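You operate a simulated robot arm through the tools that you are given. There is no shell and no other tool. Be economical: measure what you need, move in short steps, check, and stop when the job is done.

The job below is to be done with a simulated robot arm. You get a single attempt, and the scene is never put back.

## Task
Run the electric toothbrush down till its ring shows red, then charge it till green.
Fine: button on, then off; only then the toilet-side switch on; when green, stand it in the toothbrush cup; plug untouched.

It is judged by the outcome, as a careful person would: the job done as asked, and still so three seconds after it is handed in. It fails if anything else is knocked over, pushed out of place, dropped, spilled or broken.

## Robot
A 7-joint arm with a two-finger parallel gripper, fixed in place. Base frame: the origin is at the foot of the arm, x ahead of it, y to its left, z up; the work surface is at about z = 0.76. Readings come in m, degrees, newtons and seconds.
With the tool pointing down near the work surface it reaches from about 0.22 to 0.74 m from the base axis. Its first joint turns from -166.0 to 166.0 degrees. Payload 1.57 kg.
Tool frame: the origin (TCP) lies between the finger pads and is the grasp point; the fingertips stand 0.03 m ahead of it; z points along the fingers, y is the line along which they close. Largest opening 0.11 m; finger width 0.024, thickness 0.012; the body of the gripper, 0.048 by 0.112 m, starts 0.078 m behind the TCP.
Orientation is that of the tool frame in the base frame, as a unit quaternion [x, y, z, w]. With the fingers straight down and closing along the base's y, the tool's x points along the base's -x, its y along +y and its z along -z.

## Interface
- The arm moves only by the tool play_rows. Its argument "commands" is a list of rows, each a list of 7 numbers: the turn, a rotation vector about the tool's x, y, z in rad, then the shift along the tool's x, y, z in m, then the closure, from 0 (fully open) to 1 (shut). In form: [[wx, wy, wz, dx, dy, dz, gripper], ...]. A call has 1 to 20 rows; each row shifts and turns the commanded pose from where the row before left it, along the tool's axes as they then stand. Rows are played at 5 a second. More than 0.05 m and 8.6 degrees between two rows, or a gripper value outside its range, and nothing of the call is played. Where a pose cannot be reached the arm comes as near as it can. A force on the tool above 40 N (or 10 N above the force at the start of the call, whichever is more), or a blocked arm, ends the call early, and 0.2 s more pass. The fingers move at their own pace (about 0.045 m/s each) and stop on an object; they squeeze with about 31 N. The grip force told is the motor's: it shows also when the fingers shut on nothing. Time passes only in rows, and 0.2 s behind the last, so rows that do not move let the fingers close. It gives the time, the measured TCP pose, the force on the tool (base axes), the opening and the grip force at its end, in the units of the frame above (readings bear some noise), and new pictures: "show" is both (left out), scene, wrist or none.
- Cameras (640 x 400 px; columns grow to the right, rows downward): "scene" is fixed at [0.0481, -0.5011, 1.379]; the picture's right is [0.96, -0.27, 0.00], its down [-0.07, -0.24, -0.97] and it looks along [0.27, 0.93, -0.25] (base axes); focal length 316 px, centre (320, 200). "wrist" rides on the gripper at [-0.036, 0, -0.08] in the tool frame; the picture's right is [0.00, -1.00, 0.00], its down [0.97, 0.00, -0.24] and it looks along [0.24, 0.00, 0.97] (tool axes); focal length 218 px, centre (320, 200). There is no depth. A picture from a camera that has moved, and an enlarged one, comes with that camera's place and axes in the base frame and with its lens.
- slide_trunk(by): slides the trunk up (or, below 0, down) by that many m; the arm rides with it, the base frame stays. It gives what a move gives, with no picture.
- close_up(camera, box): a new picture of the part [left, top, right, bottom] of that camera's present view, enlarged. No time passes.
- hand_in(): hands the job in; it is judged then, once.

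Work in short steps. Places have to be worked out from the pictures, the camera data and where the tool is seen: move nearer, look again, correct. Check each grasp and each placing, and mend what went wrong. You have 120 turns and 150 pictures in all, those below and enlarged ones among them. Open the gripper and draw the arm clear of the work before you hand the job in, unless the task says otherwise; then end with one line.

The tools are called after "Request:" by a JSON object that holds its "op" and its "data". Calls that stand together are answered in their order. play_rows: Moves the arm, as the interface text tells. Its arguments: {"type":"object","properties":{"commands":{"type":"array","items":{"type":"array","items":{"type":"number"}}},"show":{"type":"string","enum":["both","scene","wrist","none"]}},"required":["commands"]} The other tools are called the same way: slide_trunk (by) slides the trunk up or down; close_up (camera, box) takes an enlarged picture of a part of a camera's view; hand_in () hands the job in.

At the start:

```text
clock: 0.0
eef_pos: [0.3561, 0.198, 1.3378]
tcp_rot: [0.0, 1.0, 0.0, 0.0]
force: [-0.2, -0.3, 0.4]
gripper_width: 0.11
finger_force: 0.0
trunk travel left (down, up): [-0.486, 0.104]
```

scene: 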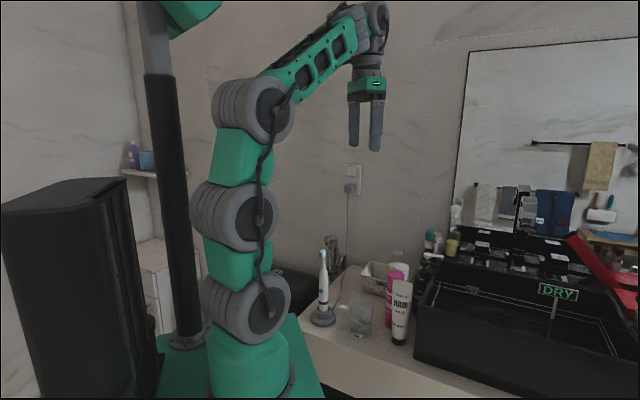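
wrist: 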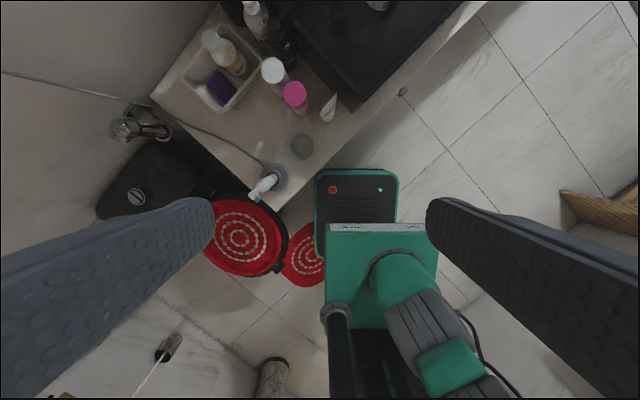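

I start by looking closer at the counter with the toothbrush and at the wall socket.

Request:
{"op": "close_up", "data": {"camera": "scene", "box": [290, 230, 430, 350]}}

Request:
{"op": "close_up", "data": {"camera": "scene", "box": [320, 150, 390, 210]}}

Request:
{"op": "close_up", "data": {"camera": "wrist", "box": [100, 0, 400, 220]}}

```text
3.33 times, centred on (360, 290) of scene
camera zoom: at [0.0481, -0.5011, 1.379], right [0.96, -0.27, 0.0], down [-0.07, -0.24, -0.97], along [0.27, 0.93, -0.25], focal length 1054 px, centre (187, -100)
```

zoom: 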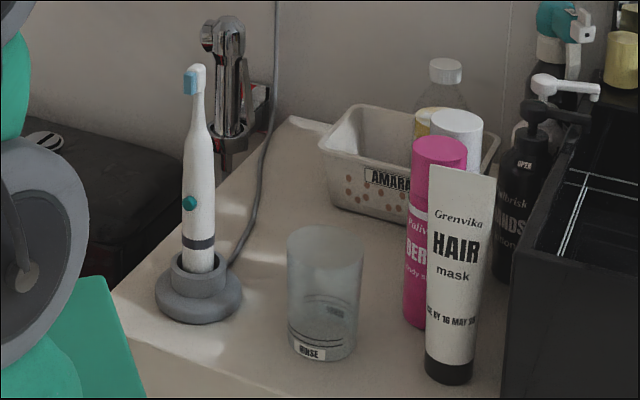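

```text
6.67 times, centred on (355, 180) of scene
camera zoom: at [0.0481, -0.5011, 1.379], right [0.96, -0.27, 0.0], down [-0.07, -0.24, -0.97], along [0.27, 0.93, -0.25], focal length 2108 px, centre (87, 333)
```

zoom: 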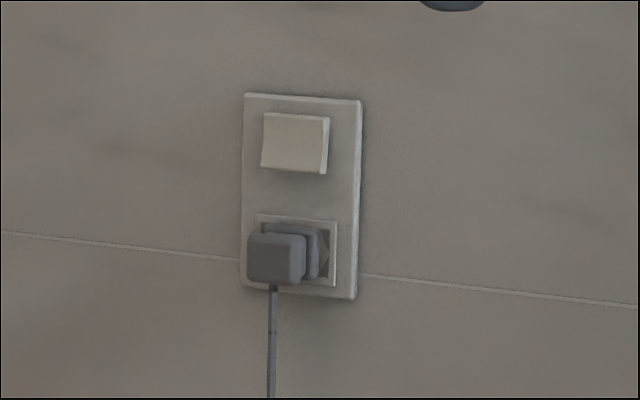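

```text
1.82 times, centred on (250, 110) of wrist
camera zoom: at [0.3921, 0.1993, 1.417], right [0.0, -1.0, 0.0], down [-0.97, 0.0, 0.24], along [-0.24, 0.0, -0.97], focal length 397 px, centre (447, 364)
```

zoom: 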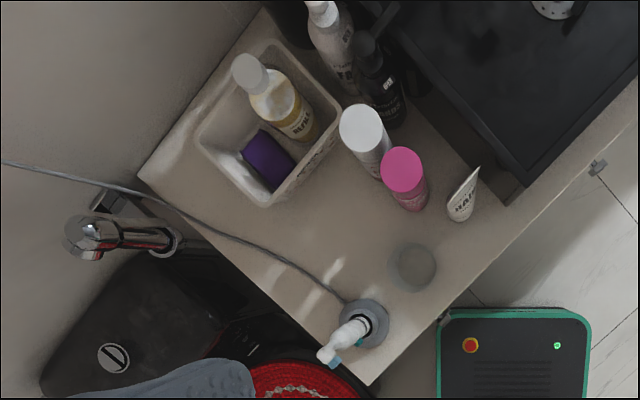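

The brush stands in its charger near (0.298, 0.33), and a cup labelled "RINSE" is near (0.388, 0.25). I look for other cups and switches.

Request:
{"op": "close_up", "data": {"camera": "scene", "box": [400, 180, 640, 330]}}

Request:
{"op": "close_up", "data": {"camera": "scene", "box": [80, 120, 320, 270]}}

Request:
{"op": "close_up", "data": {"camera": "scene", "box": [410, 190, 500, 260]}}

```text
2.67 times, centred on (520, 255) of scene
camera zoom: at [0.0481, -0.5011, 1.379], right [0.96, -0.27, 0.0], down [-0.07, -0.24, -0.97], along [0.27, 0.93, -0.25], focal length 843 px, centre (-213, 53)
```

zoom: 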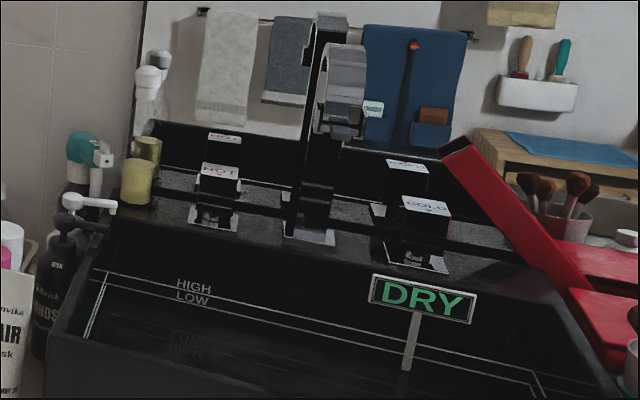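

```text
2.67 times, centred on (200, 195) of scene
camera zoom: at [0.0481, -0.5011, 1.379], right [0.96, -0.27, 0.0], down [-0.07, -0.24, -0.97], along [0.27, 0.93, -0.25], focal length 843 px, centre (640, 213)
```

zoom: 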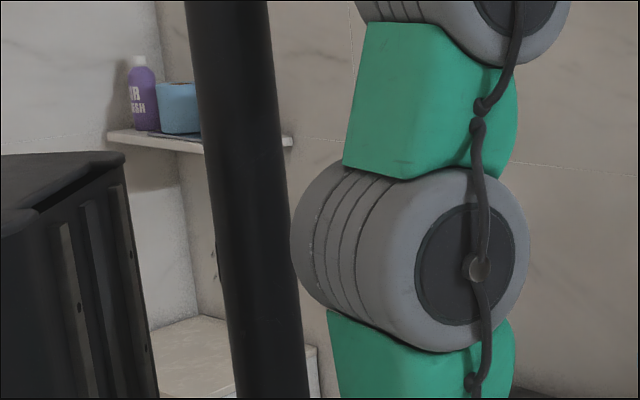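

```text
5.71 times, centred on (455, 225) of scene
camera zoom: at [0.0481, -0.5011, 1.379], right [0.96, -0.27, 0.0], down [-0.07, -0.24, -0.97], along [0.27, 0.93, -0.25], focal length 1807 px, centre (-451, 57)
```

zoom: 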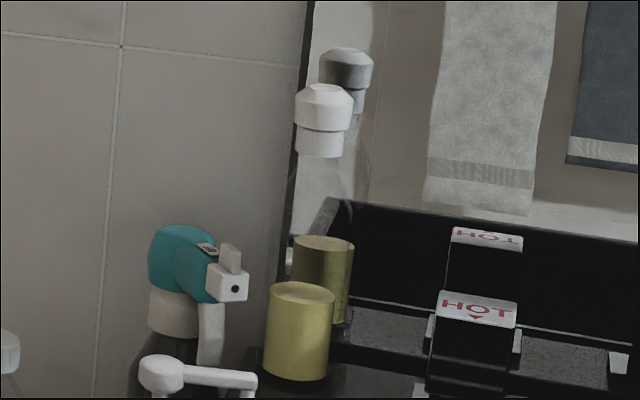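

The RINSE cup may not be the toothbrush cup, so I tilt the wrist camera toward the basin and back wall to look for another cup and other switches.

Request:
{"op": "play_rows", "data": {"commands": [[0, -0.14, 0, 0, 0, 0, 0], [0, -0.14, 0, 0, 0, 0, 0], [0, -0.14, 0, 0, 0, 0, 0], [0, -0.14, 0, 0, 0, 0, 0], [0, -0.14, 0, 0, 0, 0, 0], [0, 0, 0, 0, 0, 0, 0]], "show": "wrist"}}

```text
clock: 1.4
eef_pos: [0.3544, 0.198, 1.3369]
tcp_rot: [-0.001, 0.939, 0.001, 0.343]
force: [0.1, -0.2, -0.1]
gripper_width: 0.1102
finger_force: 0.1
trunk travel left (down, up): [-0.486, 0.104]
camera wrist: at [0.3314, 0.199, 1.4217], right [0.0, -1.0, 0.0], down [-0.9, 0.0, -0.44], along [0.44, 0.0, -0.9], focal length 218 px, centre (320, 200)
```

wrist: 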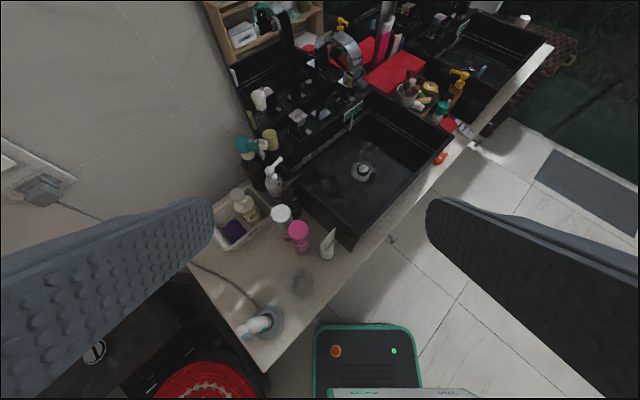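

The whole counter is in view, so I zoom on the basin area and the wall plate.

Request:
{"op": "close_up", "data": {"camera": "wrist", "box": [220, 0, 480, 165]}}

Request:
{"op": "close_up", "data": {"camera": "wrist", "box": [0, 120, 120, 220]}}

Request:
{"op": "close_up", "data": {"camera": "wrist", "box": [200, 170, 360, 350]}}

```text
2.42 times, centred on (350, 82) of wrist
camera zoom: at [0.3314, 0.199, 1.4217], right [0.0, -1.0, 0.0], down [-0.9, 0.0, -0.44], along [0.44, 0.0, -0.9], focal length 529 px, centre (247, 485)
```

zoom: 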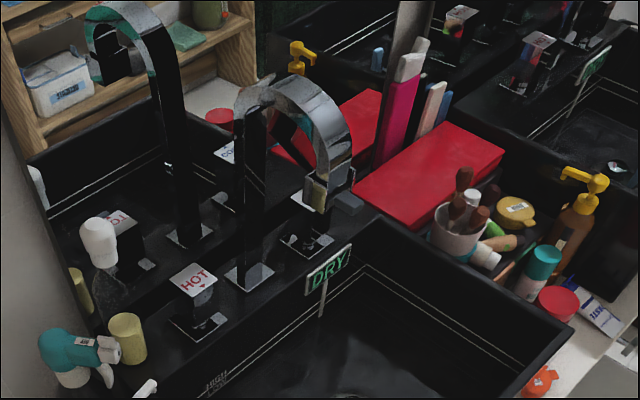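

```text
4.00 times, centred on (60, 170) of wrist
camera zoom: at [0.3314, 0.199, 1.4217], right [0.0, -1.0, 0.0], down [-0.9, 0.0, -0.44], along [0.44, 0.0, -0.9], focal length 873 px, centre (1360, 320)
```

zoom: 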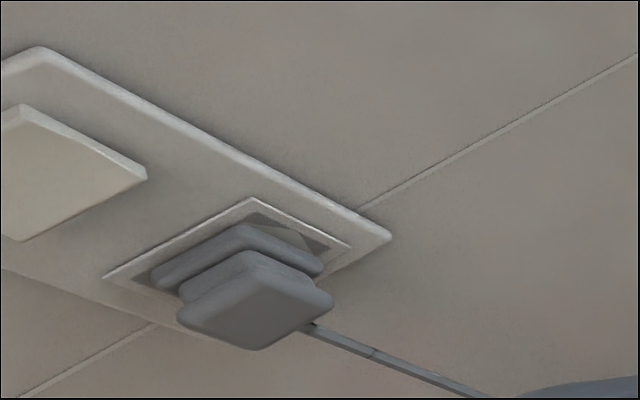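

```text
2.22 times, centred on (280, 260) of wrist
camera zoom: at [0.3314, 0.199, 1.4217], right [0.0, -1.0, 0.0], down [-0.9, 0.0, -0.44], along [0.44, 0.0, -0.9], focal length 485 px, centre (409, 67)
```

zoom: 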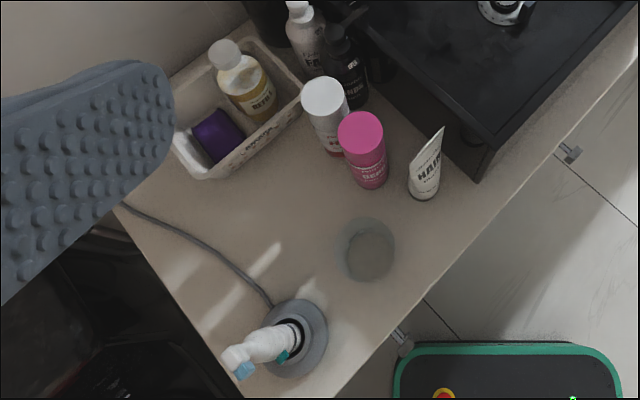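

The plate has a single rocker above the plug, and the only cup within reach is the tumbler. I swing the tool to the toilet side of the brush, tilted so the fingers will close along the button's facing direction.

Request:
{"op": "play_rows", "data": {"commands": [[0.079, 0, 0.094, 0, 0, 0, 0], [0.079, 0, 0.094, 0, 0, 0, 0], [0.079, 0, 0.094, 0, 0, 0, 0], [0.079, 0, 0.094, 0, 0, 0, 0], [0.079, 0, 0.094, 0, 0, 0, 0], [0.079, 0, 0.094, 0, 0, 0, 0], [0, 0, 0, 0.036, 0.008, -0.0143, 0], [0, 0, 0, 0.036, 0.008, -0.0143, 0], [0, 0, 0, 0.036, 0.008, -0.0143, 0], [0, 0, 0, 0.036, 0.008, -0.0143, 0], [0, 0, 0, 0.036, 0.008, -0.0143, 0], [0, 0, 0, 0.036, 0.008, -0.0143, 0], [0, 0, 0, 0.036, 0.008, -0.0143, 0], [0, 0, 0, 0, 0, 0, 0]]}}

```text
clock: 4.4
eef_pos: [0.3567, 0.1978, 1.3367]
tcp_rot: [0.027, 0.939, -0.008, 0.342]
force: [0.1, -0.2, -0.4]
gripper_width: 0.1099
finger_force: 0.1
out of reach, approached as far as the arm can: row 1, 2, 3, 4, 5, 6, 7, 8, 9, 10, 11, 12, 13
trunk travel left (down, up): [-0.486, 0.104]
camera wrist: at [0.3325, 0.1999, 1.4209], right [-0.06, -1.0, 0.0], down [-0.9, 0.05, -0.44], along [0.44, -0.02, -0.9], focal length 218 px, centre (320, 200)
```

scene: 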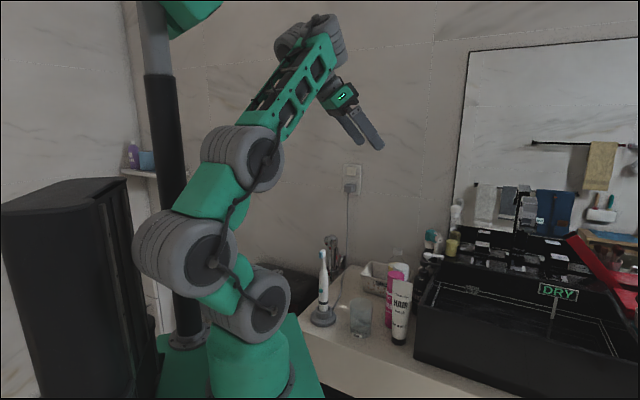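
wrist: 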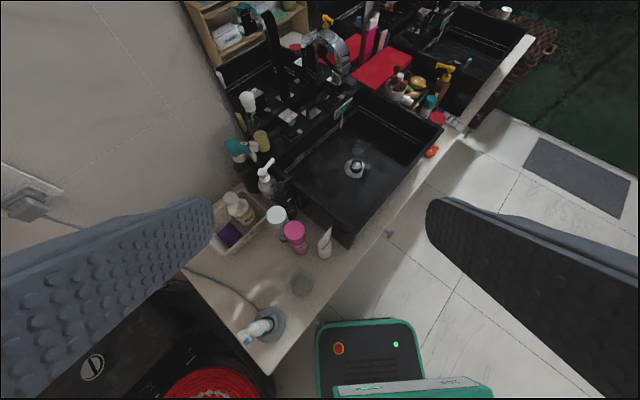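

The turn was out of reach at this height. I first lower the tool and pull it back a little, keeping the orientation.

Request:
{"op": "play_rows", "data": {"commands": [[0, 0, 0, 0.027, 0.01, 0.0166, 0], [0, 0, 0, 0.027, 0.01, 0.0166, 0], [0, 0, 0, 0.027, 0.01, 0.0166, 0], [0, 0, 0, 0.027, 0.01, 0.0166, 0], [0, 0, 0, 0.027, 0.01, 0.0166, 0], [0.079, 0, 0.094, 0, 0, 0, 0], [0.079, 0, 0.094, 0, 0, 0, 0], [0.079, 0, 0.094, 0, 0, 0, 0]], "show": "scene"}}

```text
clock: 6.2
eef_pos: [0.3565, 0.1988, 1.3356]
tcp_rot: [0.028, 0.939, -0.009, 0.342]
force: [0.1, 0.4, 0.1]
gripper_width: 0.1101
finger_force: 0.0
out of reach, approached as far as the arm can: row 1, 2, 3, 4, 5, 6, 7, 8
trunk travel left (down, up): [-0.486, 0.104]
```

scene: 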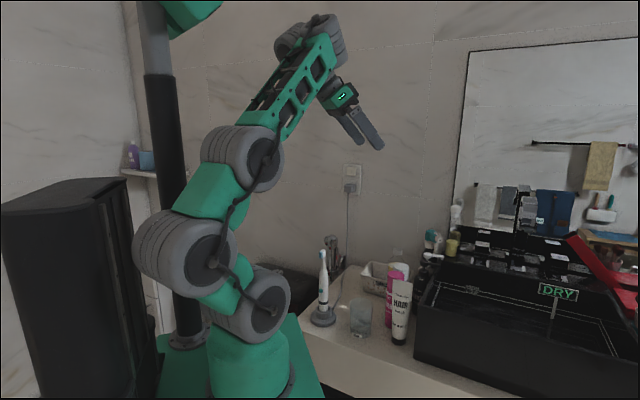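

Nothing moved, probably because a joint is at its limit. I untilt a little and see whether the arm responds.

Request:
{"op": "play_rows", "data": {"commands": [[0, 0.14, 0, 0, 0, 0, 0], [0, 0.14, 0, 0, 0, 0, 0]], "show": "none"}}

```text
clock: 6.8
eef_pos: [0.3557, 0.1975, 1.3359]
tcp_rot: [0.028, 0.978, -0.004, 0.207]
force: [0.8, 0.4, 0.8]
gripper_width: 0.1101
finger_force: 0.1
trunk travel left (down, up): [-0.486, 0.104]
```

The arm responds again. Now I lower it 0.1 m and start the yaw.

Request:
{"op": "play_rows", "data": {"commands": [[0, 0, 0, 0.0135, 0, 0.03, 0], [0, 0, 0, 0.0135, 0, 0.03, 0], [0, 0, 0, 0.0135, 0, 0.03, 0], [0.05, 0, 0.11, 0, 0, 0, 0], [0.05, 0, 0.11, 0, 0, 0, 0], [0.05, 0, 0.11, 0, 0, 0, 0]], "show": "none"}}

```text
clock: 8.2
eef_pos: [0.3539, 0.1999, 1.237]
tcp_rot: [0.205, 0.957, -0.045, 0.203]
force: [0.0, 0.7, -0.5]
gripper_width: 0.1101
finger_force: 0.1
trunk travel left (down, up): [-0.486, 0.104]
```

Good. I finish the yaw and move toward the toilet side of the brush, staying high.

Request:
{"op": "play_rows", "data": {"commands": [[0.0425, 0, 0.096, 0, 0, 0, 0], [0.0425, 0, 0.096, 0, 0, 0, 0], [0.0425, 0, 0.096, 0, 0, 0, 0], [0, 0, 0, 0.0384, 0.0118, -0.006, 0], [0, 0, 0, 0.0384, 0.0118, -0.006, 0], [0, 0, 0, 0.0384, 0.0118, -0.006, 0], [0, 0, 0, 0.0384, 0.0118, -0.006, 0], [0, 0, 0, 0.0384, 0.0118, -0.006, 0]]}}

```text
clock: 10.0
eef_pos: [0.2559, 0.3667, 1.1862]
tcp_rot: [0.351, 0.913, -0.077, 0.194]
force: [0.3, 0.7, 0.0]
gripper_width: 0.1102
finger_force: 0.0
trunk travel left (down, up): [-0.486, 0.104]
camera wrist: at [0.2566, 0.3691, 1.2745], right [-0.67, -0.74, 0.0], down [-0.73, 0.66, -0.17], along [0.13, -0.12, -0.98], focal length 218 px, centre (320, 200)
```

scene: 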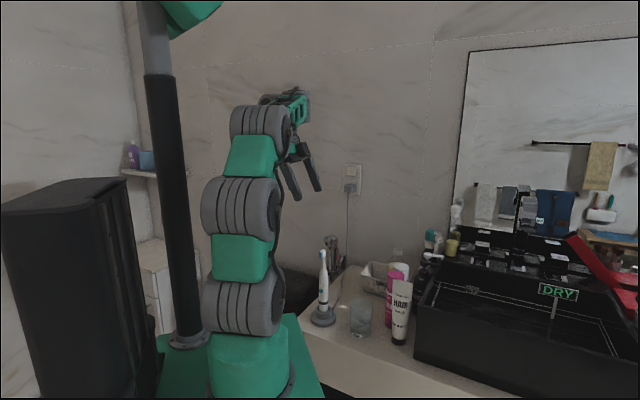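
wrist: 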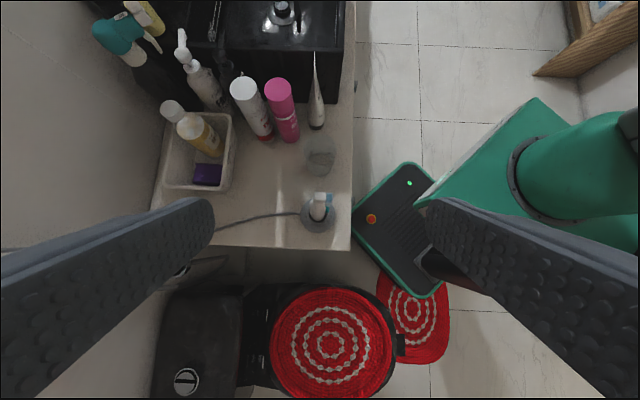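

The view is clear, with the brush between the fingers' line. I zoom in to get its exact axis and the button's direction.

Request:
{"op": "close_up", "data": {"camera": "wrist", "box": [270, 130, 370, 240]}}

Request:
{"op": "play_rows", "data": {"commands": [[0, -0.14, 0, 0, 0, 0, 0], [0, -0.14, 0, 0, 0, 0, 0], [0, -0.14, 0, 0, 0, 0, 0], [0, 0, 0, 0.037, 0, 0.0, 0], [0, 0, 0, 0.037, 0, 0.0, 0], [0, 0, 0, 0.037, 0, 0.0, 0], [0, 0, 0, 0.037, 0, 0.0, 0]]}}

```text
3.64 times, centred on (320, 185) of wrist
camera zoom: at [0.2566, 0.3691, 1.2745], right [-0.67, -0.74, 0.0], down [-0.73, 0.66, -0.17], along [0.13, -0.12, -0.98], focal length 794 px, centre (320, 254)
```

zoom: 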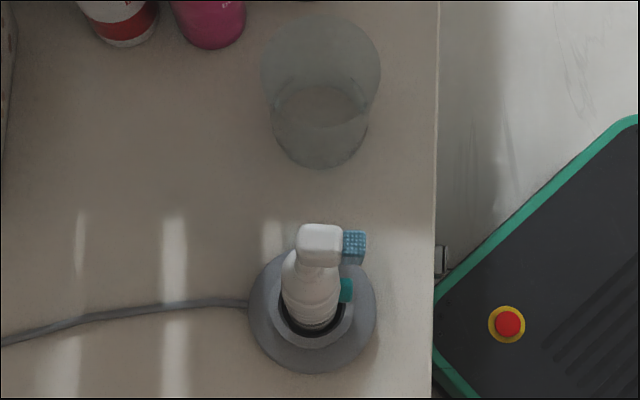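

```text
clock: 11.6
eef_pos: [0.1547, 0.4565, 1.1238]
tcp_rot: [0.344, 0.914, -0.098, 0.192]
force: [0.0, -1.1, 0.5]
gripper_width: 0.1101
finger_force: 0.1
out of reach, approached as far as the arm can: row 1, 2, 3
trunk travel left (down, up): [-0.486, 0.104]
camera wrist: at [0.156, 0.4603, 1.2124], right [-0.67, -0.74, 0.05], down [-0.74, 0.65, -0.19], along [0.11, -0.16, -0.98], focal length 218 px, centre (320, 200)
```

scene: 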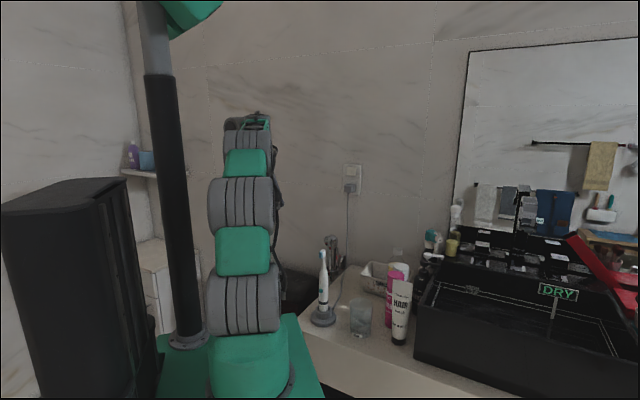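
wrist: 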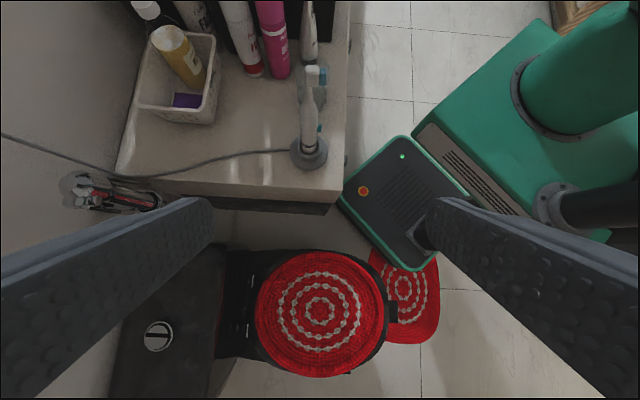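

Button faces the robot as expected, but tilting further this way is out of reach. I go back up over the brush and try tilting the other way (approach from the cup side).

Request:
{"op": "play_rows", "data": {"commands": [[0, 0, 0, -0.037, 0, 0.0, 0], [0, 0, 0, -0.037, 0, 0.0, 0], [0, 0, 0, -0.037, 0, 0.0, 0], [0, 0.14, 0, -0.02, 0, 0.0, 0], [0, 0.14, 0, -0.02, 0, 0, 0], [0, 0.14, 0, -0.02, 0, 0, 0], [0, 0.14, 0, -0.02, 0, 0, 0], [0, 0.14, 0, 0, 0, 0, 0], [0, 0.14, 0, 0, 0, 0, 0], [0, 0.14, 0, 0, 0, 0, 0]]}}

```text
clock: 13.8
eef_pos: [0.2861, 0.3637, 1.1891]
tcp_rot: [0.359, 0.918, 0.02, -0.169]
force: [-0.5, -0.4, -0.8]
gripper_width: 0.1102
finger_force: 0.0
out of reach, approached as far as the arm can: row 6, 7, 8
trunk travel left (down, up): [-0.486, 0.104]
camera wrist: at [0.3347, 0.3272, 1.2537], right [-0.66, -0.74, 0.09], down [-0.59, 0.6, 0.54], along [-0.45, 0.31, -0.84], focal length 218 px, centre (320, 200)
```

scene: 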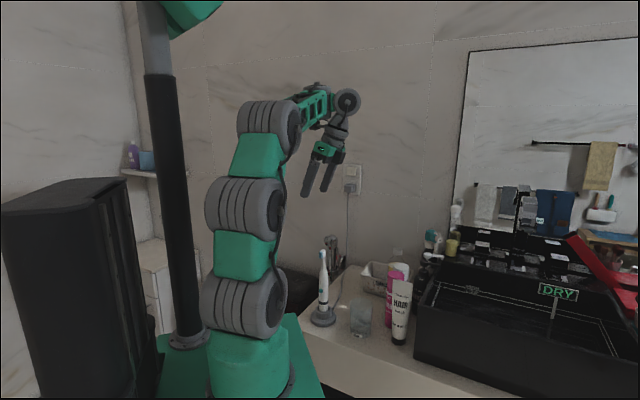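
wrist: 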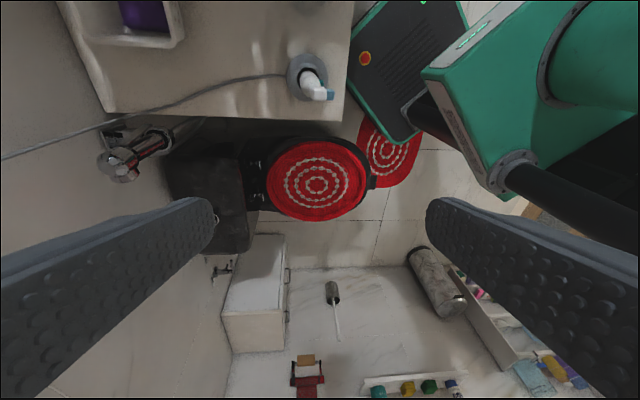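

Tilting fails here too, probably because the shoulder is too high for this. I raise the tool and lower the trunk, so the arm can work from a lower shoulder.

Request:
{"op": "play_rows", "data": {"commands": [[0, -0.14, 0, 0, 0, -0.04, 0], [0, -0.14, 0, 0, 0, -0.04, 0], [0, 0, 0, 0, 0, -0.04, 0], [0, 0, 0, 0, 0, -0.04, 0], [0, 0, 0, 0, 0, -0.04, 0]], "show": "none"}}

Request:
{"op": "slide_trunk", "data": {"by": -0.25}}

```text
clock: 15.0
eef_pos: [0.3079, 0.3522, 1.2945]
tcp_rot: [0.358, 0.933, -0.03, -0.038]
force: [0.5, -0.1, 0.0]
gripper_width: 0.1101
finger_force: 0.0
out of reach, approached as far as the arm can: row 3, 4, 5
trunk travel left (down, up): [-0.486, 0.104]
```

```text
clock: 17.6
eef_pos: [0.3081, 0.3534, 1.0448]
tcp_rot: [0.358, 0.933, -0.031, -0.037]
force: [0.1, -0.2, 0.6]
gripper_width: 0.1102
finger_force: 0.1
trunk travel left (down, up): [-0.236, 0.354]
```

The fingers now hang just above the brush head. I lift slightly, back off to the toilet side, and try tilting there.

Request:
{"op": "play_rows", "data": {"commands": [[0, 0, 0, 0, 0, -0.03, 0], [0, 0, 0, 0.03, -0.006, -0.02, 0], [0, 0, 0, 0.03, -0.006, 0, 0], [0, 0, 0, 0.03, -0.006, 0, 0], [0, 0, 0, 0.03, -0.006, 0, 0], [0, -0.14, 0, 0, 0, 0, 0], [0, -0.14, 0, 0, 0, 0, 0], [0, -0.14, 0, 0, 0, 0, 0], [0, -0.14, 0, 0, 0, 0, 0], [0, -0.14, 0, 0, 0, 0, 0], [0, -0.14, 0, 0, 0, 0, 0]]}}

```text
clock: 20.0
eef_pos: [0.2063, 0.3652, 0.9473]
tcp_rot: [0.342, 0.915, -0.119, 0.177]
force: [0.9, 0.5, -0.7]
gripper_width: 0.1101
finger_force: 0.0
out of reach, approached as far as the arm can: row 1, 2, 6, 7, 8, 9, 10, 11
trunk travel left (down, up): [-0.236, 0.354]
camera wrist: at [0.2116, 0.371, 1.0348], right [-0.67, -0.74, 0.1], down [-0.74, 0.65, -0.17], along [0.07, -0.19, -0.98], focal length 218 px, centre (320, 200)
```

scene: 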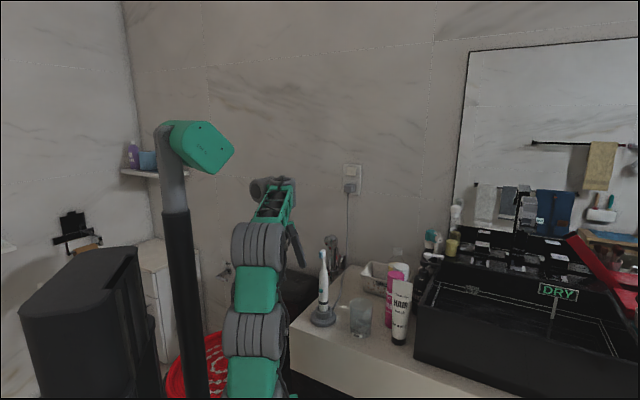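
wrist: 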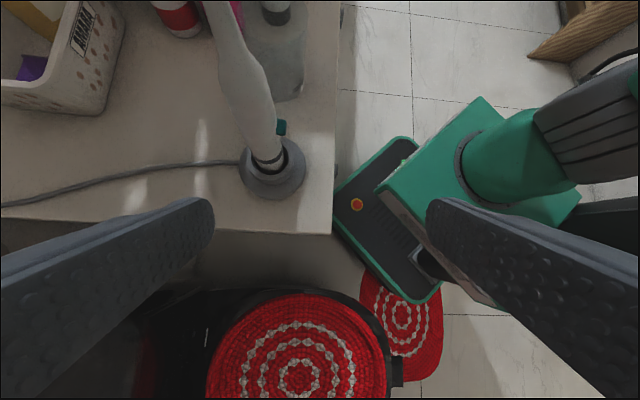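

The limit is still about 24° in this yaw, possibly because the last joint is near its end. I untilt, rise and turn the tool 180° about its axis the other way to test that.

Request:
{"op": "play_rows", "data": {"commands": [[0, 0.14, 0, 0, 0, -0.03, 0], [0, 0.14, 0, 0, 0, -0.03, 0], [0, 0.14, 0, 0, 0, -0.03, 0], [0, 0, -0.14, 0, 0, 0, 0], [0, 0, -0.14, 0, 0, 0, 0], [0, 0, -0.14, 0, 0, 0, 0], [0, 0, -0.14, 0, 0, 0, 0], [0, 0, -0.14, 0, 0, 0, 0], [0, 0, -0.14, 0, 0, 0, 0], [0, 0, -0.14, 0, 0, 0, 0], [0, 0, -0.14, 0, 0, 0, 0], [0, 0, -0.14, 0, 0, 0, 0], [0, 0, -0.14, 0, 0, 0, 0], [0, 0, -0.14, 0, 0, 0, 0]], "show": "scene"}}

```text
clock: 23.0
eef_pos: [0.1926, 0.3859, 1.0326]
tcp_rot: [-0.392, 0.919, -0.02, -0.044]
force: [0.3, -0.7, 0.7]
gripper_width: 0.11
finger_force: 0.1
trunk travel left (down, up): [-0.236, 0.354]
```

scene: 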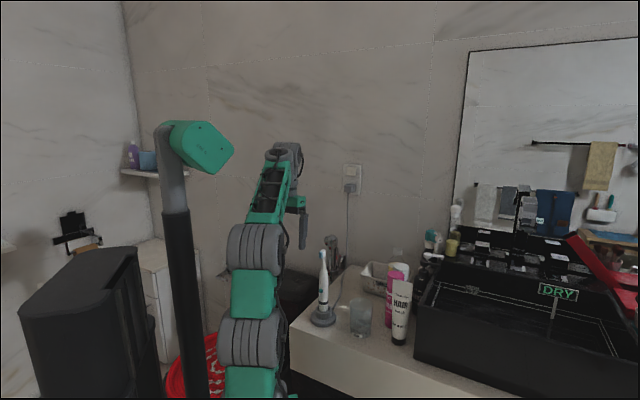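

Now the fingers close tangentially. I test how far the tool can tilt outward (radially) in this yaw.

Request:
{"op": "play_rows", "data": {"commands": [[0, -0.14, 0, 0, 0, 0, 0], [0, -0.14, 0, 0, 0, 0, 0], [0, -0.14, 0, 0, 0, 0, 0], [0, -0.14, 0, 0, 0, 0, 0], [0, -0.14, 0, 0, 0, 0, 0], [0, -0.14, 0, 0, 0, 0, 0], [0, -0.14, 0, 0, 0, 0, 0]]}}

```text
clock: 24.6
eef_pos: [0.1633, 0.3205, 1.1024]
tcp_rot: [-0.355, 0.837, 0.161, 0.383]
force: [1.3, 0.6, -0.4]
gripper_width: 0.1099
finger_force: 0.0
out of reach, approached as far as the arm can: row 6, 7
trunk travel left (down, up): [-0.236, 0.354]
camera wrist: at [0.1379, 0.2949, 1.1837], right [0.72, -0.7, 0.0], down [-0.57, -0.59, -0.58], along [0.4, 0.41, -0.82], focal length 218 px, centre (320, 200)
```

scene: 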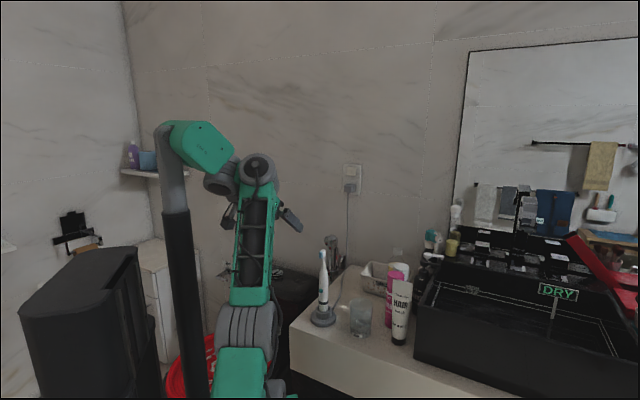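
wrist: 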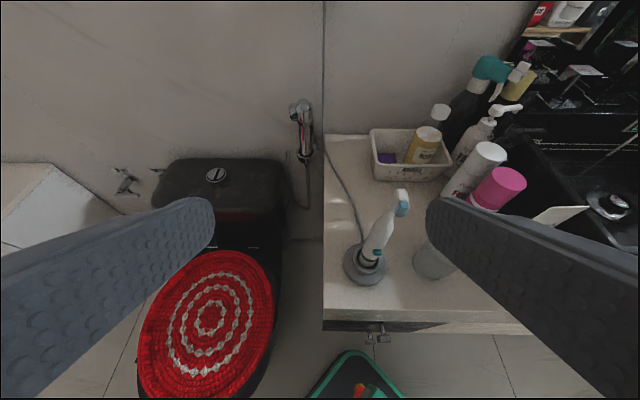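

Radial tilt goes to about 49° here. I untilt, turn on to the opposite yaw (fingers again closing toward the button), and test tilting in that one.

Request:
{"op": "play_rows", "data": {"commands": [[0, 0.14, 0, 0, 0, 0, 0], [0, 0.14, 0, 0, 0, 0, 0], [0, 0.14, 0, 0, 0, 0, 0], [0, 0.14, 0, 0, 0, 0, 0], [0, 0.14, 0, 0, 0, 0, 0], [0, 0.14, 0, 0, 0, 0, 0], [0, 0, -0.14, 0, 0, 0, 0], [0, 0, -0.14, 0, 0, 0, 0], [0, 0, -0.14, 0, 0, 0, 0], [0, 0, -0.14, 0, 0, 0, 0], [0, 0, -0.14, 0, 0, 0, 0], [0, 0, -0.14, 0, 0, 0, 0], [0, 0, -0.14, 0, 0, 0, 0], [0, 0, -0.14, 0, 0, 0, 0], [0, 0, -0.14, 0, 0, 0, 0], [0, 0, -0.14, 0, 0, 0, 0], [0, 0, -0.14, 0, 0, 0, 0]], "show": "none"}}

```text
clock: 26.5
eef_pos: [0.1637, 0.3233, 1.1028]
tcp_rot: [-0.539, 0.842, 0.008, 0.023]
force: [-0.5, 6.6, -5.5]
gripper_width: 0.1101
finger_force: 0.1
trunk travel left (down, up): [-0.236, 0.354]
stopped in row 9: the force on the tool passed its limit (the readings are from after the stop); the commanded pose is now the measured one
```

The tool bumped something, most likely the arm itself, since it is folded close in. I move outward and up a little, clear of it, and look.

Request:
{"op": "play_rows", "data": {"commands": [[0, 0, 0, -0.038, -0.012, -0.01, 0], [0, 0, 0, -0.038, -0.012, -0.01, 0], [0, 0, 0, -0.038, -0.012, 0, 0]]}}

```text
clock: 26.8
eef_pos: [0.171, 0.331, 1.1067]
tcp_rot: [-0.535, 0.844, 0.01, 0.026]
force: [0.4, 12.8, -13.5]
gripper_width: 0.1099
finger_force: 0.0
out of reach, approached as far as the arm can: row 1
trunk travel left (down, up): [-0.236, 0.354]
stopped in row 1: the force on the tool passed its limit (the readings are from after the stop); the commanded pose is now the measured one
camera wrist: at [0.183, 0.3599, 1.1894], right [0.9, -0.43, 0.01], down [-0.42, -0.89, 0.18], along [-0.07, -0.17, -0.98], focal length 218 px, centre (320, 200)
```

scene: 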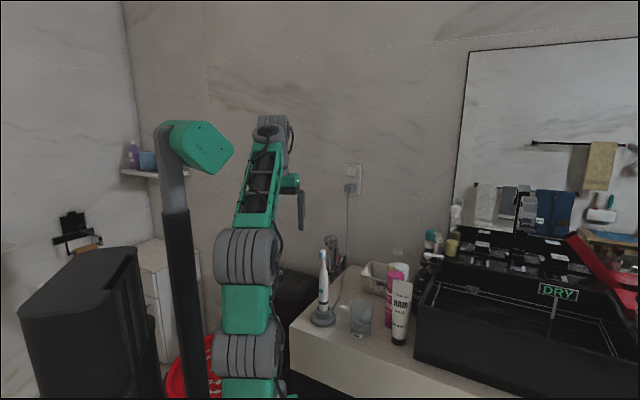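
wrist: 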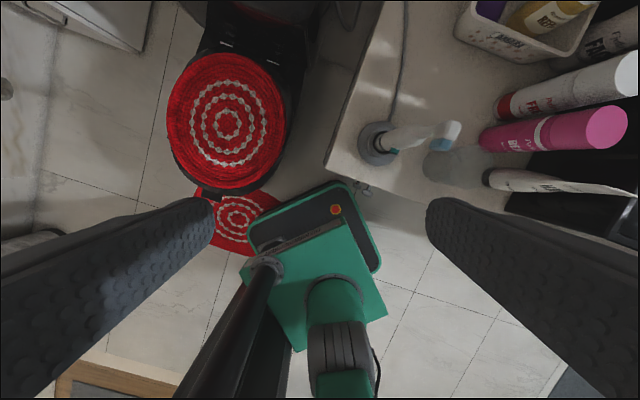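

The gripper body is touching the arm's own forearm. I turn the yaw back a bit and move outward.

Request:
{"op": "play_rows", "data": {"commands": [[0, 0, 0.1, 0, 0, 0.005, 0], [0, 0, 0.1, -0.01, 0, 0.005, 0], [0, 0, 0.1, -0.02, 0, 0, 0], [0, 0, 0, -0.03, 0, 0, 0], [0, 0, 0, -0.03, 0, 0, 0]], "show": "none"}}

```text
clock: 28.0
eef_pos: [0.2211, 0.3917, 1.093]
tcp_rot: [-0.404, 0.914, 0.014, 0.025]
force: [-0.1, 0.3, -0.3]
gripper_width: 0.11
finger_force: 0.1
out of reach, approached as far as the arm can: row 5
trunk travel left (down, up): [-0.236, 0.354]
```

Comparing readings shows the arm was near its upper reach limit all along, so a low trunk makes it worse. I slide the trunk back up, and then will work low relative to the shoulder.

Request:
{"op": "slide_trunk", "data": {"by": 0.25}}

Request:
{"op": "play_rows", "data": {"commands": [[0, 0, 0, 0, 0, 0.04, 0], [0, 0, 0, 0, 0, 0.04, 0], [0, 0, 0, 0, 0, 0.04, 0], [0, 0, 0, 0, 0, 0.04, 0], [0, 0, 0, 0, 0, 0.04, 0], [0, 0, 0, 0, 0, 0.04, 0], [0, 0, 0.14, 0, 0, 0, 0], [0, 0, 0.14, 0, 0, 0, 0], [0, 0, 0.14, 0, 0, 0, 0], [0, 0, 0.14, 0, 0, 0, 0], [0, 0, 0.14, 0, 0, 0, 0], [0, 0, 0.14, 0, 0, 0, 0], [0, 0, 0.14, 0, 0, 0, 0], [0, 0, 0.14, 0, 0, 0, 0], [0, 0, 0.14, 0, 0, 0, 0], [0, 0, 0.14, 0, 0, 0, 0], [0, 0, 0.14, 0, 0, 0, 0]], "show": "wrist"}}

```text
clock: 30.6
eef_pos: [0.2199, 0.3912, 1.3421]
tcp_rot: [-0.403, 0.915, 0.014, 0.023]
force: [0.7, 0.3, 1.5]
gripper_width: 0.1098
finger_force: 0.0
trunk travel left (down, up): [-0.486, 0.104]
```

```text
clock: 34.2
eef_pos: [0.229, 0.4009, 1.1034]
tcp_rot: [0.348, 0.937, 0.026, 0.008]
force: [0.8, 0.2, 0.2]
gripper_width: 0.1099
finger_force: 0.1
trunk travel left (down, up): [-0.486, 0.104]
camera wrist: at [0.2535, 0.3747, 1.1836], right [-0.65, -0.76, -0.05], down [-0.74, 0.62, 0.24], along [-0.15, 0.2, -0.97], focal length 218 px, centre (320, 200)
```

wrist: 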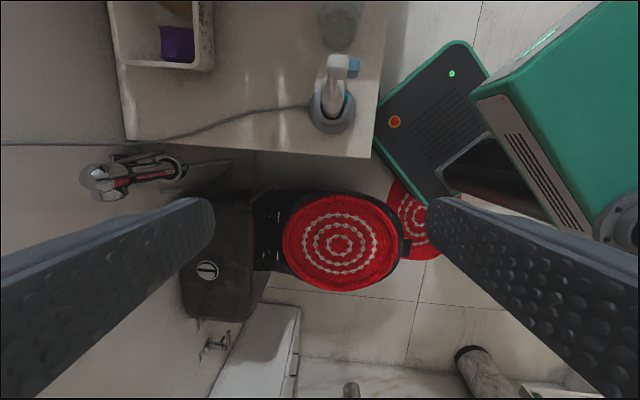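

Good. Now I tilt at this lower height.

Request:
{"op": "play_rows", "data": {"commands": [[0, -0.14, 0, 0, 0, 0, 0], [0, -0.14, 0, 0.02, 0, 0, 0], [0, -0.14, 0, 0.02, 0, 0, 0], [0, -0.14, 0, 0.01, 0, 0, 0], [0, -0.14, 0, 0, 0, 0, 0], [0, -0.14, 0, 0, 0, 0, 0]]}}

```text
clock: 35.6
eef_pos: [0.1916, 0.4342, 1.094]
tcp_rot: [0.325, 0.918, -0.116, 0.195]
force: [1.2, -0.7, 0.2]
gripper_width: 0.1102
finger_force: 0.1
out of reach, approached as far as the arm can: row 1, 4, 5, 6
trunk travel left (down, up): [-0.486, 0.104]
camera wrist: at [0.1944, 0.4418, 1.182], right [-0.64, -0.76, 0.09], down [-0.76, 0.62, -0.21], along [0.1, -0.2, -0.97], focal length 218 px, centre (320, 200)
```

scene: 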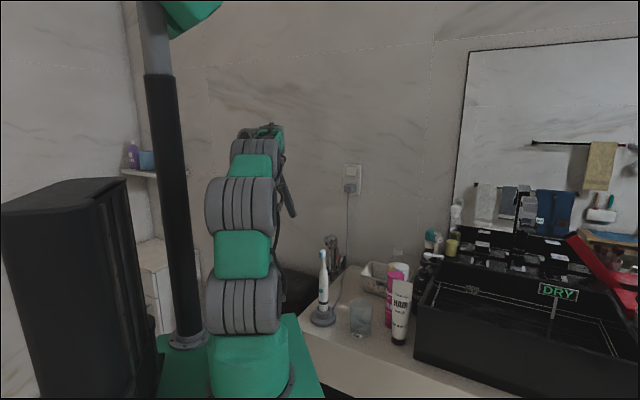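
wrist: 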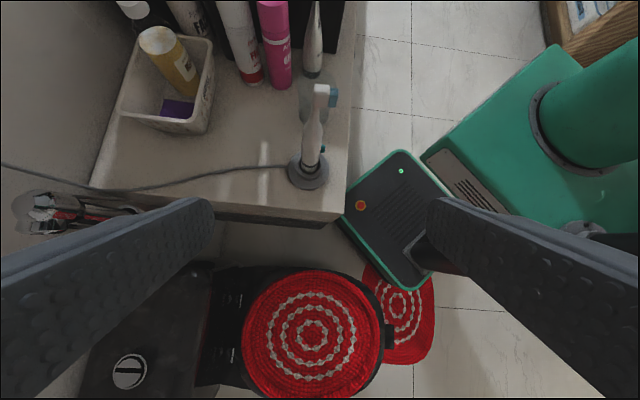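

Sideways tilt stays limited near 25°, but with the fingertips at button height that still clears the brush head by about 1.5 cm. I level the closing axis and move to a standoff on the approach line.

Request:
{"op": "play_rows", "data": {"commands": [[0, 0, 0, -0.01, -0.004, 0.03, 0], [-0.048, 0, 0, -0.01, -0.004, 0.03, 0], [-0.047, 0, 0, -0.009, -0.004, 0.03, 0], [0, 0, 0, 0, 0, 0, 0]]}}

```text
clock: 36.6
eef_pos: [0.2301, 0.3873, 1.0355]
tcp_rot: [0.317, 0.925, -0.079, 0.195]
force: [-0.5, 0.3, 0.6]
gripper_width: 0.1099
finger_force: 0.1
out of reach, approached as far as the arm can: row 3
trunk travel left (down, up): [-0.486, 0.104]
camera wrist: at [0.231, 0.3889, 1.1237], right [-0.62, -0.79, 0.02], down [-0.78, 0.6, -0.18], along [0.13, -0.13, -0.98], focal length 218 px, centre (320, 200)
```

scene: 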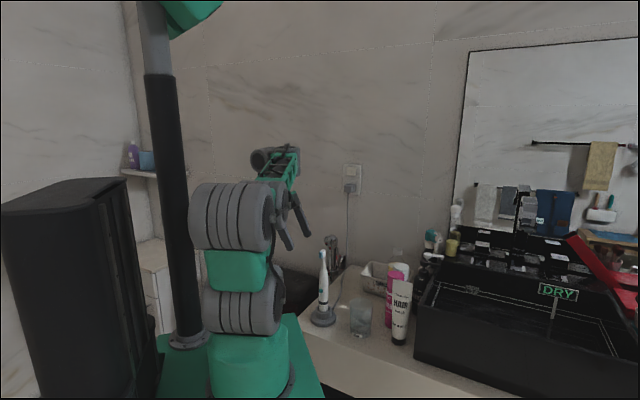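
wrist: 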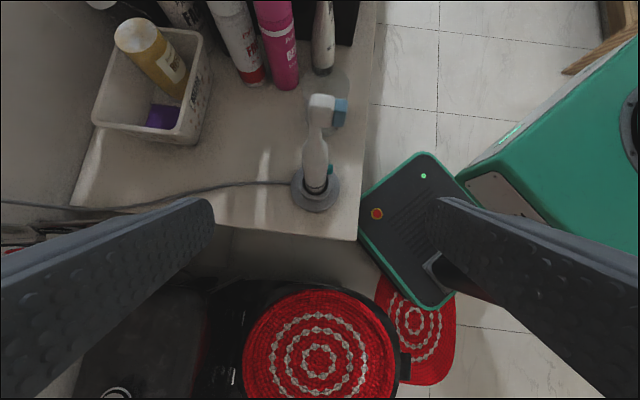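

The elbow shifted. I test more tilt here with two small steps.

Request:
{"op": "play_rows", "data": {"commands": [[0, -0.1, 0, 0.005, 0, -0.01, 0], [0, -0.1, 0, 0.005, 0, -0.01, 0]], "show": "none"}}

```text
clock: 37.2
eef_pos: [0.2294, 0.3869, 1.0353]
tcp_rot: [0.312, 0.926, -0.078, 0.197]
force: [-0.7, -0.5, 0.0]
gripper_width: 0.1098
finger_force: 0.1
out of reach, approached as far as the arm can: row 1, 2
trunk travel left (down, up): [-0.486, 0.104]
```

Not available, so I go on with about 25°. I advance most of the way along the tool axis and check centring.

Request:
{"op": "play_rows", "data": {"commands": [[0, 0, 0, -0.0025, 0.001, 0.03, 0], [0, 0, 0, -0.002, 0.001, 0.03, 0], [0, 0, 0, -0.002, 0.001, 0.03, 0]]}}

```text
clock: 38.0
eef_pos: [0.2684, 0.3709, 1.0276]
tcp_rot: [0.31, 0.927, -0.083, 0.192]
force: [0.7, 1.5, -0.5]
gripper_width: 0.11
finger_force: 0.0
out of reach, approached as far as the arm can: row 1, 2, 3
trunk travel left (down, up): [-0.486, 0.104]
camera wrist: at [0.2707, 0.3734, 1.1159], right [-0.61, -0.79, 0.04], down [-0.78, 0.59, -0.18], along [0.12, -0.14, -0.98], focal length 218 px, centre (320, 200)
```

scene: 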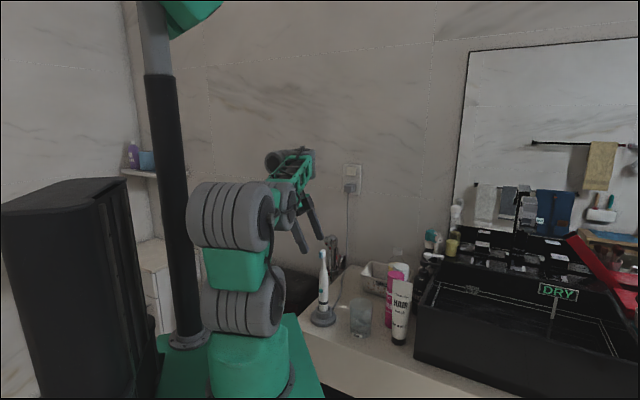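
wrist: 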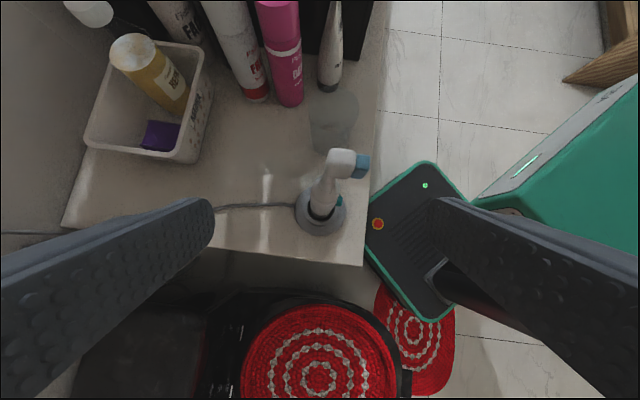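

Going lower with the arm is blocked by a joint limit, but the trunk can carry the whole arm straight down. The fingers straddle the brush with clearance, so I slide down 0.13 m.

Request:
{"op": "slide_trunk", "data": {"by": -0.13}}

Request:
{"op": "play_rows", "data": {"commands": [[0, 0, 0, 0, 0, 0, 0]]}}

```text
clock: 39.6
eef_pos: [0.2693, 0.3715, 0.897]
tcp_rot: [0.311, 0.927, -0.083, 0.193]
force: [0.1, 0.1, 0.0]
gripper_width: 0.11
finger_force: 0.0
trunk travel left (down, up): [-0.356, 0.234]
```

```text
clock: 40.0
eef_pos: [0.2681, 0.3697, 0.8976]
tcp_rot: [0.311, 0.927, -0.083, 0.192]
force: [-0.2, 0.7, 0.1]
gripper_width: 0.1099
finger_force: 0.1
trunk travel left (down, up): [-0.356, 0.234]
camera wrist: at [0.2705, 0.3733, 0.9859], right [-0.61, -0.79, 0.04], down [-0.78, 0.59, -0.18], along [0.12, -0.14, -0.98], focal length 218 px, centre (320, 200)
```

scene: 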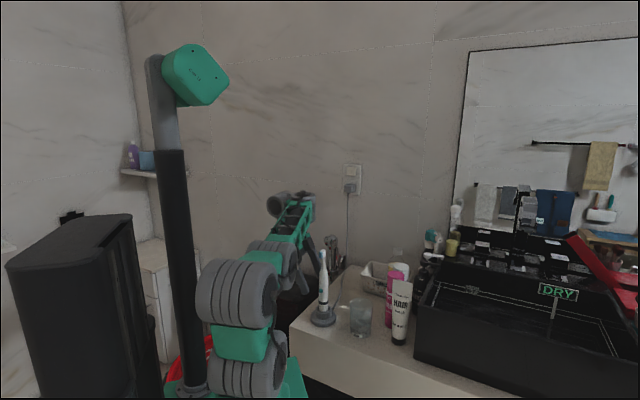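
wrist: 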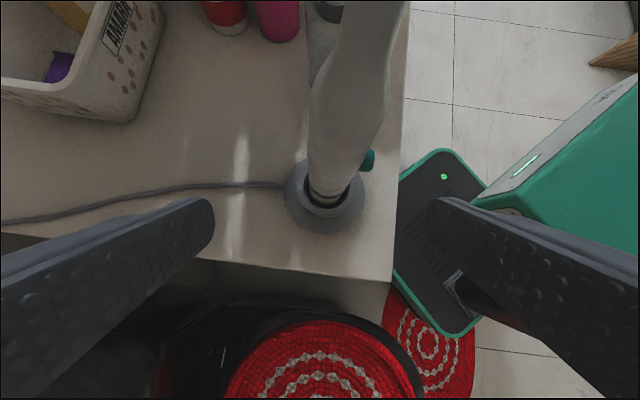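

Button computed at (0.2855, 0.3226, 0.874), consistent with before. I slide forward to put the brush between the pads at button height.

Request:
{"op": "play_rows", "data": {"commands": [[0, 0, 0, 0, -0.006, 0.01, 0], [0, 0, 0, -0.009, -0.006, 0.009, 0], [0, 0, 0, -0.009, 0, 0, 0], [0, 0, 0, -0.008, 0, 0, 0], [0, 0, 0, 0, 0, 0, 0]]}}

```text
clock: 41.2
eef_pos: [0.2886, 0.3529, 0.9047]
tcp_rot: [0.311, 0.927, -0.083, 0.192]
force: [-0.4, -0.5, 0.3]
gripper_width: 0.1099
finger_force: 0.1
out of reach, approached as far as the arm can: row 1, 2
trunk travel left (down, up): [-0.356, 0.234]
camera wrist: at [0.2913, 0.3563, 0.9933], right [-0.61, -0.79, 0.04], down [-0.78, 0.59, -0.18], along [0.12, -0.14, -0.98], focal length 218 px, centre (320, 200)
```

scene: 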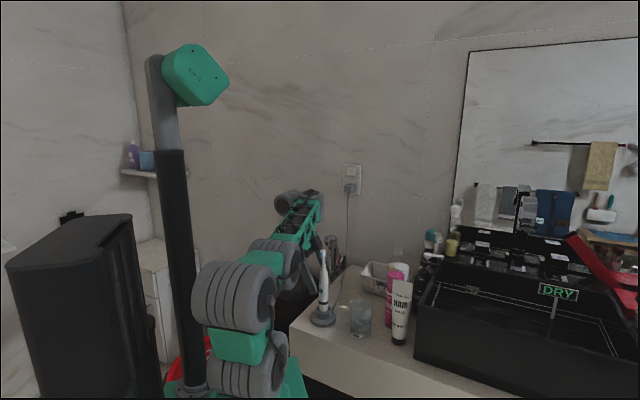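
wrist: 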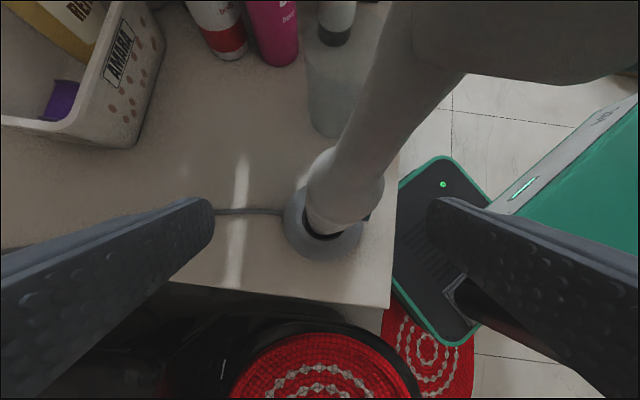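

The brush is nearly centred. I lower 0.014 with the trunk and shift 1 cm along the closing axis to centre the fingers.

Request:
{"op": "slide_trunk", "data": {"by": -0.014}}

Request:
{"op": "play_rows", "data": {"commands": [[0, 0, 0, 0, -0.005, 0, 0], [0, 0, 0, 0, -0.005, 0, 0], [0, 0, 0, 0, 0, 0, 0]]}}

```text
clock: 41.8
eef_pos: [0.2904, 0.353, 0.8898]
tcp_rot: [0.31, 0.927, -0.082, 0.192]
force: [-0.8, 0.4, 0.9]
gripper_width: 0.1099
finger_force: 0.1
trunk travel left (down, up): [-0.342, 0.248]
```

```text
clock: 42.6
eef_pos: [0.2839, 0.3483, 0.8931]
tcp_rot: [0.31, 0.927, -0.085, 0.191]
force: [0.5, 0.3, 0.6]
gripper_width: 0.1101
finger_force: 0.1
out of reach, approached as far as the arm can: row 2
trunk travel left (down, up): [-0.342, 0.248]
camera wrist: at [0.2865, 0.3505, 0.982], right [-0.61, -0.79, 0.04], down [-0.79, 0.59, -0.18], along [0.12, -0.14, -0.98], focal length 218 px, centre (320, 200)
```

scene: 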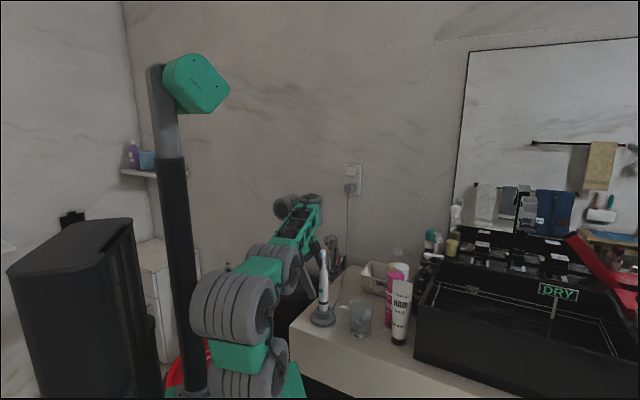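
wrist: 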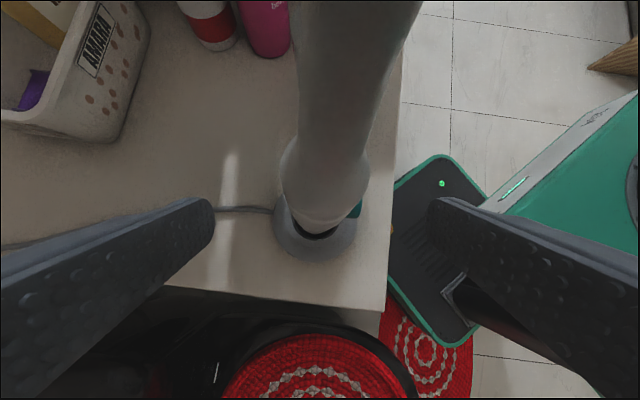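

Nearly centred; a small final correction: 6 mm lower, 7 mm forward, 3 mm sideways.

Request:
{"op": "slide_trunk", "data": {"by": -0.006}}

Request:
{"op": "play_rows", "data": {"commands": [[0, 0, 0, -0.004, -0.0015, 0, 0], [0, 0, 0, -0.003, -0.0015, 0, 0], [0, 0, 0, 0, 0, 0, 0]], "show": "wrist"}}

Request:
{"op": "close_up", "data": {"camera": "scene", "box": [285, 220, 365, 340]}}

```text
clock: 43.2
eef_pos: [0.2842, 0.3471, 0.8874]
tcp_rot: [0.31, 0.927, -0.085, 0.191]
force: [0.4, 0.0, -0.5]
gripper_width: 0.1098
finger_force: 0.1
trunk travel left (down, up): [-0.336, 0.254]
```

```text
clock: 44.0
eef_pos: [0.2877, 0.3403, 0.8902]
tcp_rot: [0.311, 0.927, -0.086, 0.191]
force: [-0.5, 0.0, -0.4]
gripper_width: 0.1102
finger_force: 0.1
trunk travel left (down, up): [-0.336, 0.254]
camera wrist: at [0.2899, 0.3443, 0.9791], right [-0.61, -0.79, 0.04], down [-0.78, 0.59, -0.18], along [0.12, -0.14, -0.98], focal length 218 px, centre (320, 200)
```

wrist: 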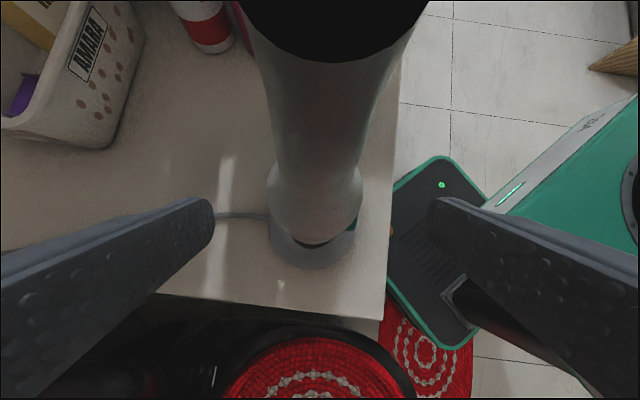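

```text
3.33 times, centred on (325, 280) of scene
camera zoom: at [0.0481, -0.5011, 1.379], right [0.96, -0.27, 0.0], down [-0.07, -0.24, -0.97], along [0.27, 0.93, -0.25], focal length 1054 px, centre (303, -67)
```

zoom: 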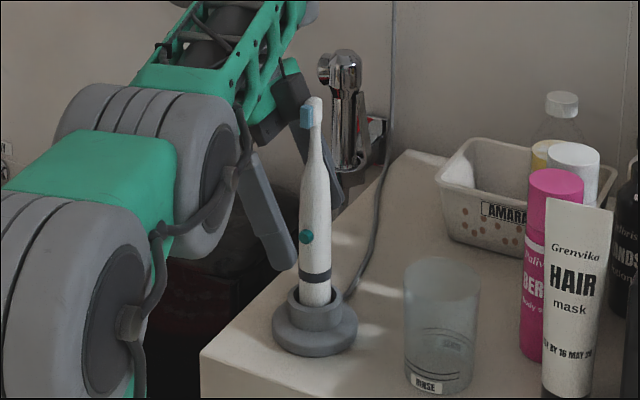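

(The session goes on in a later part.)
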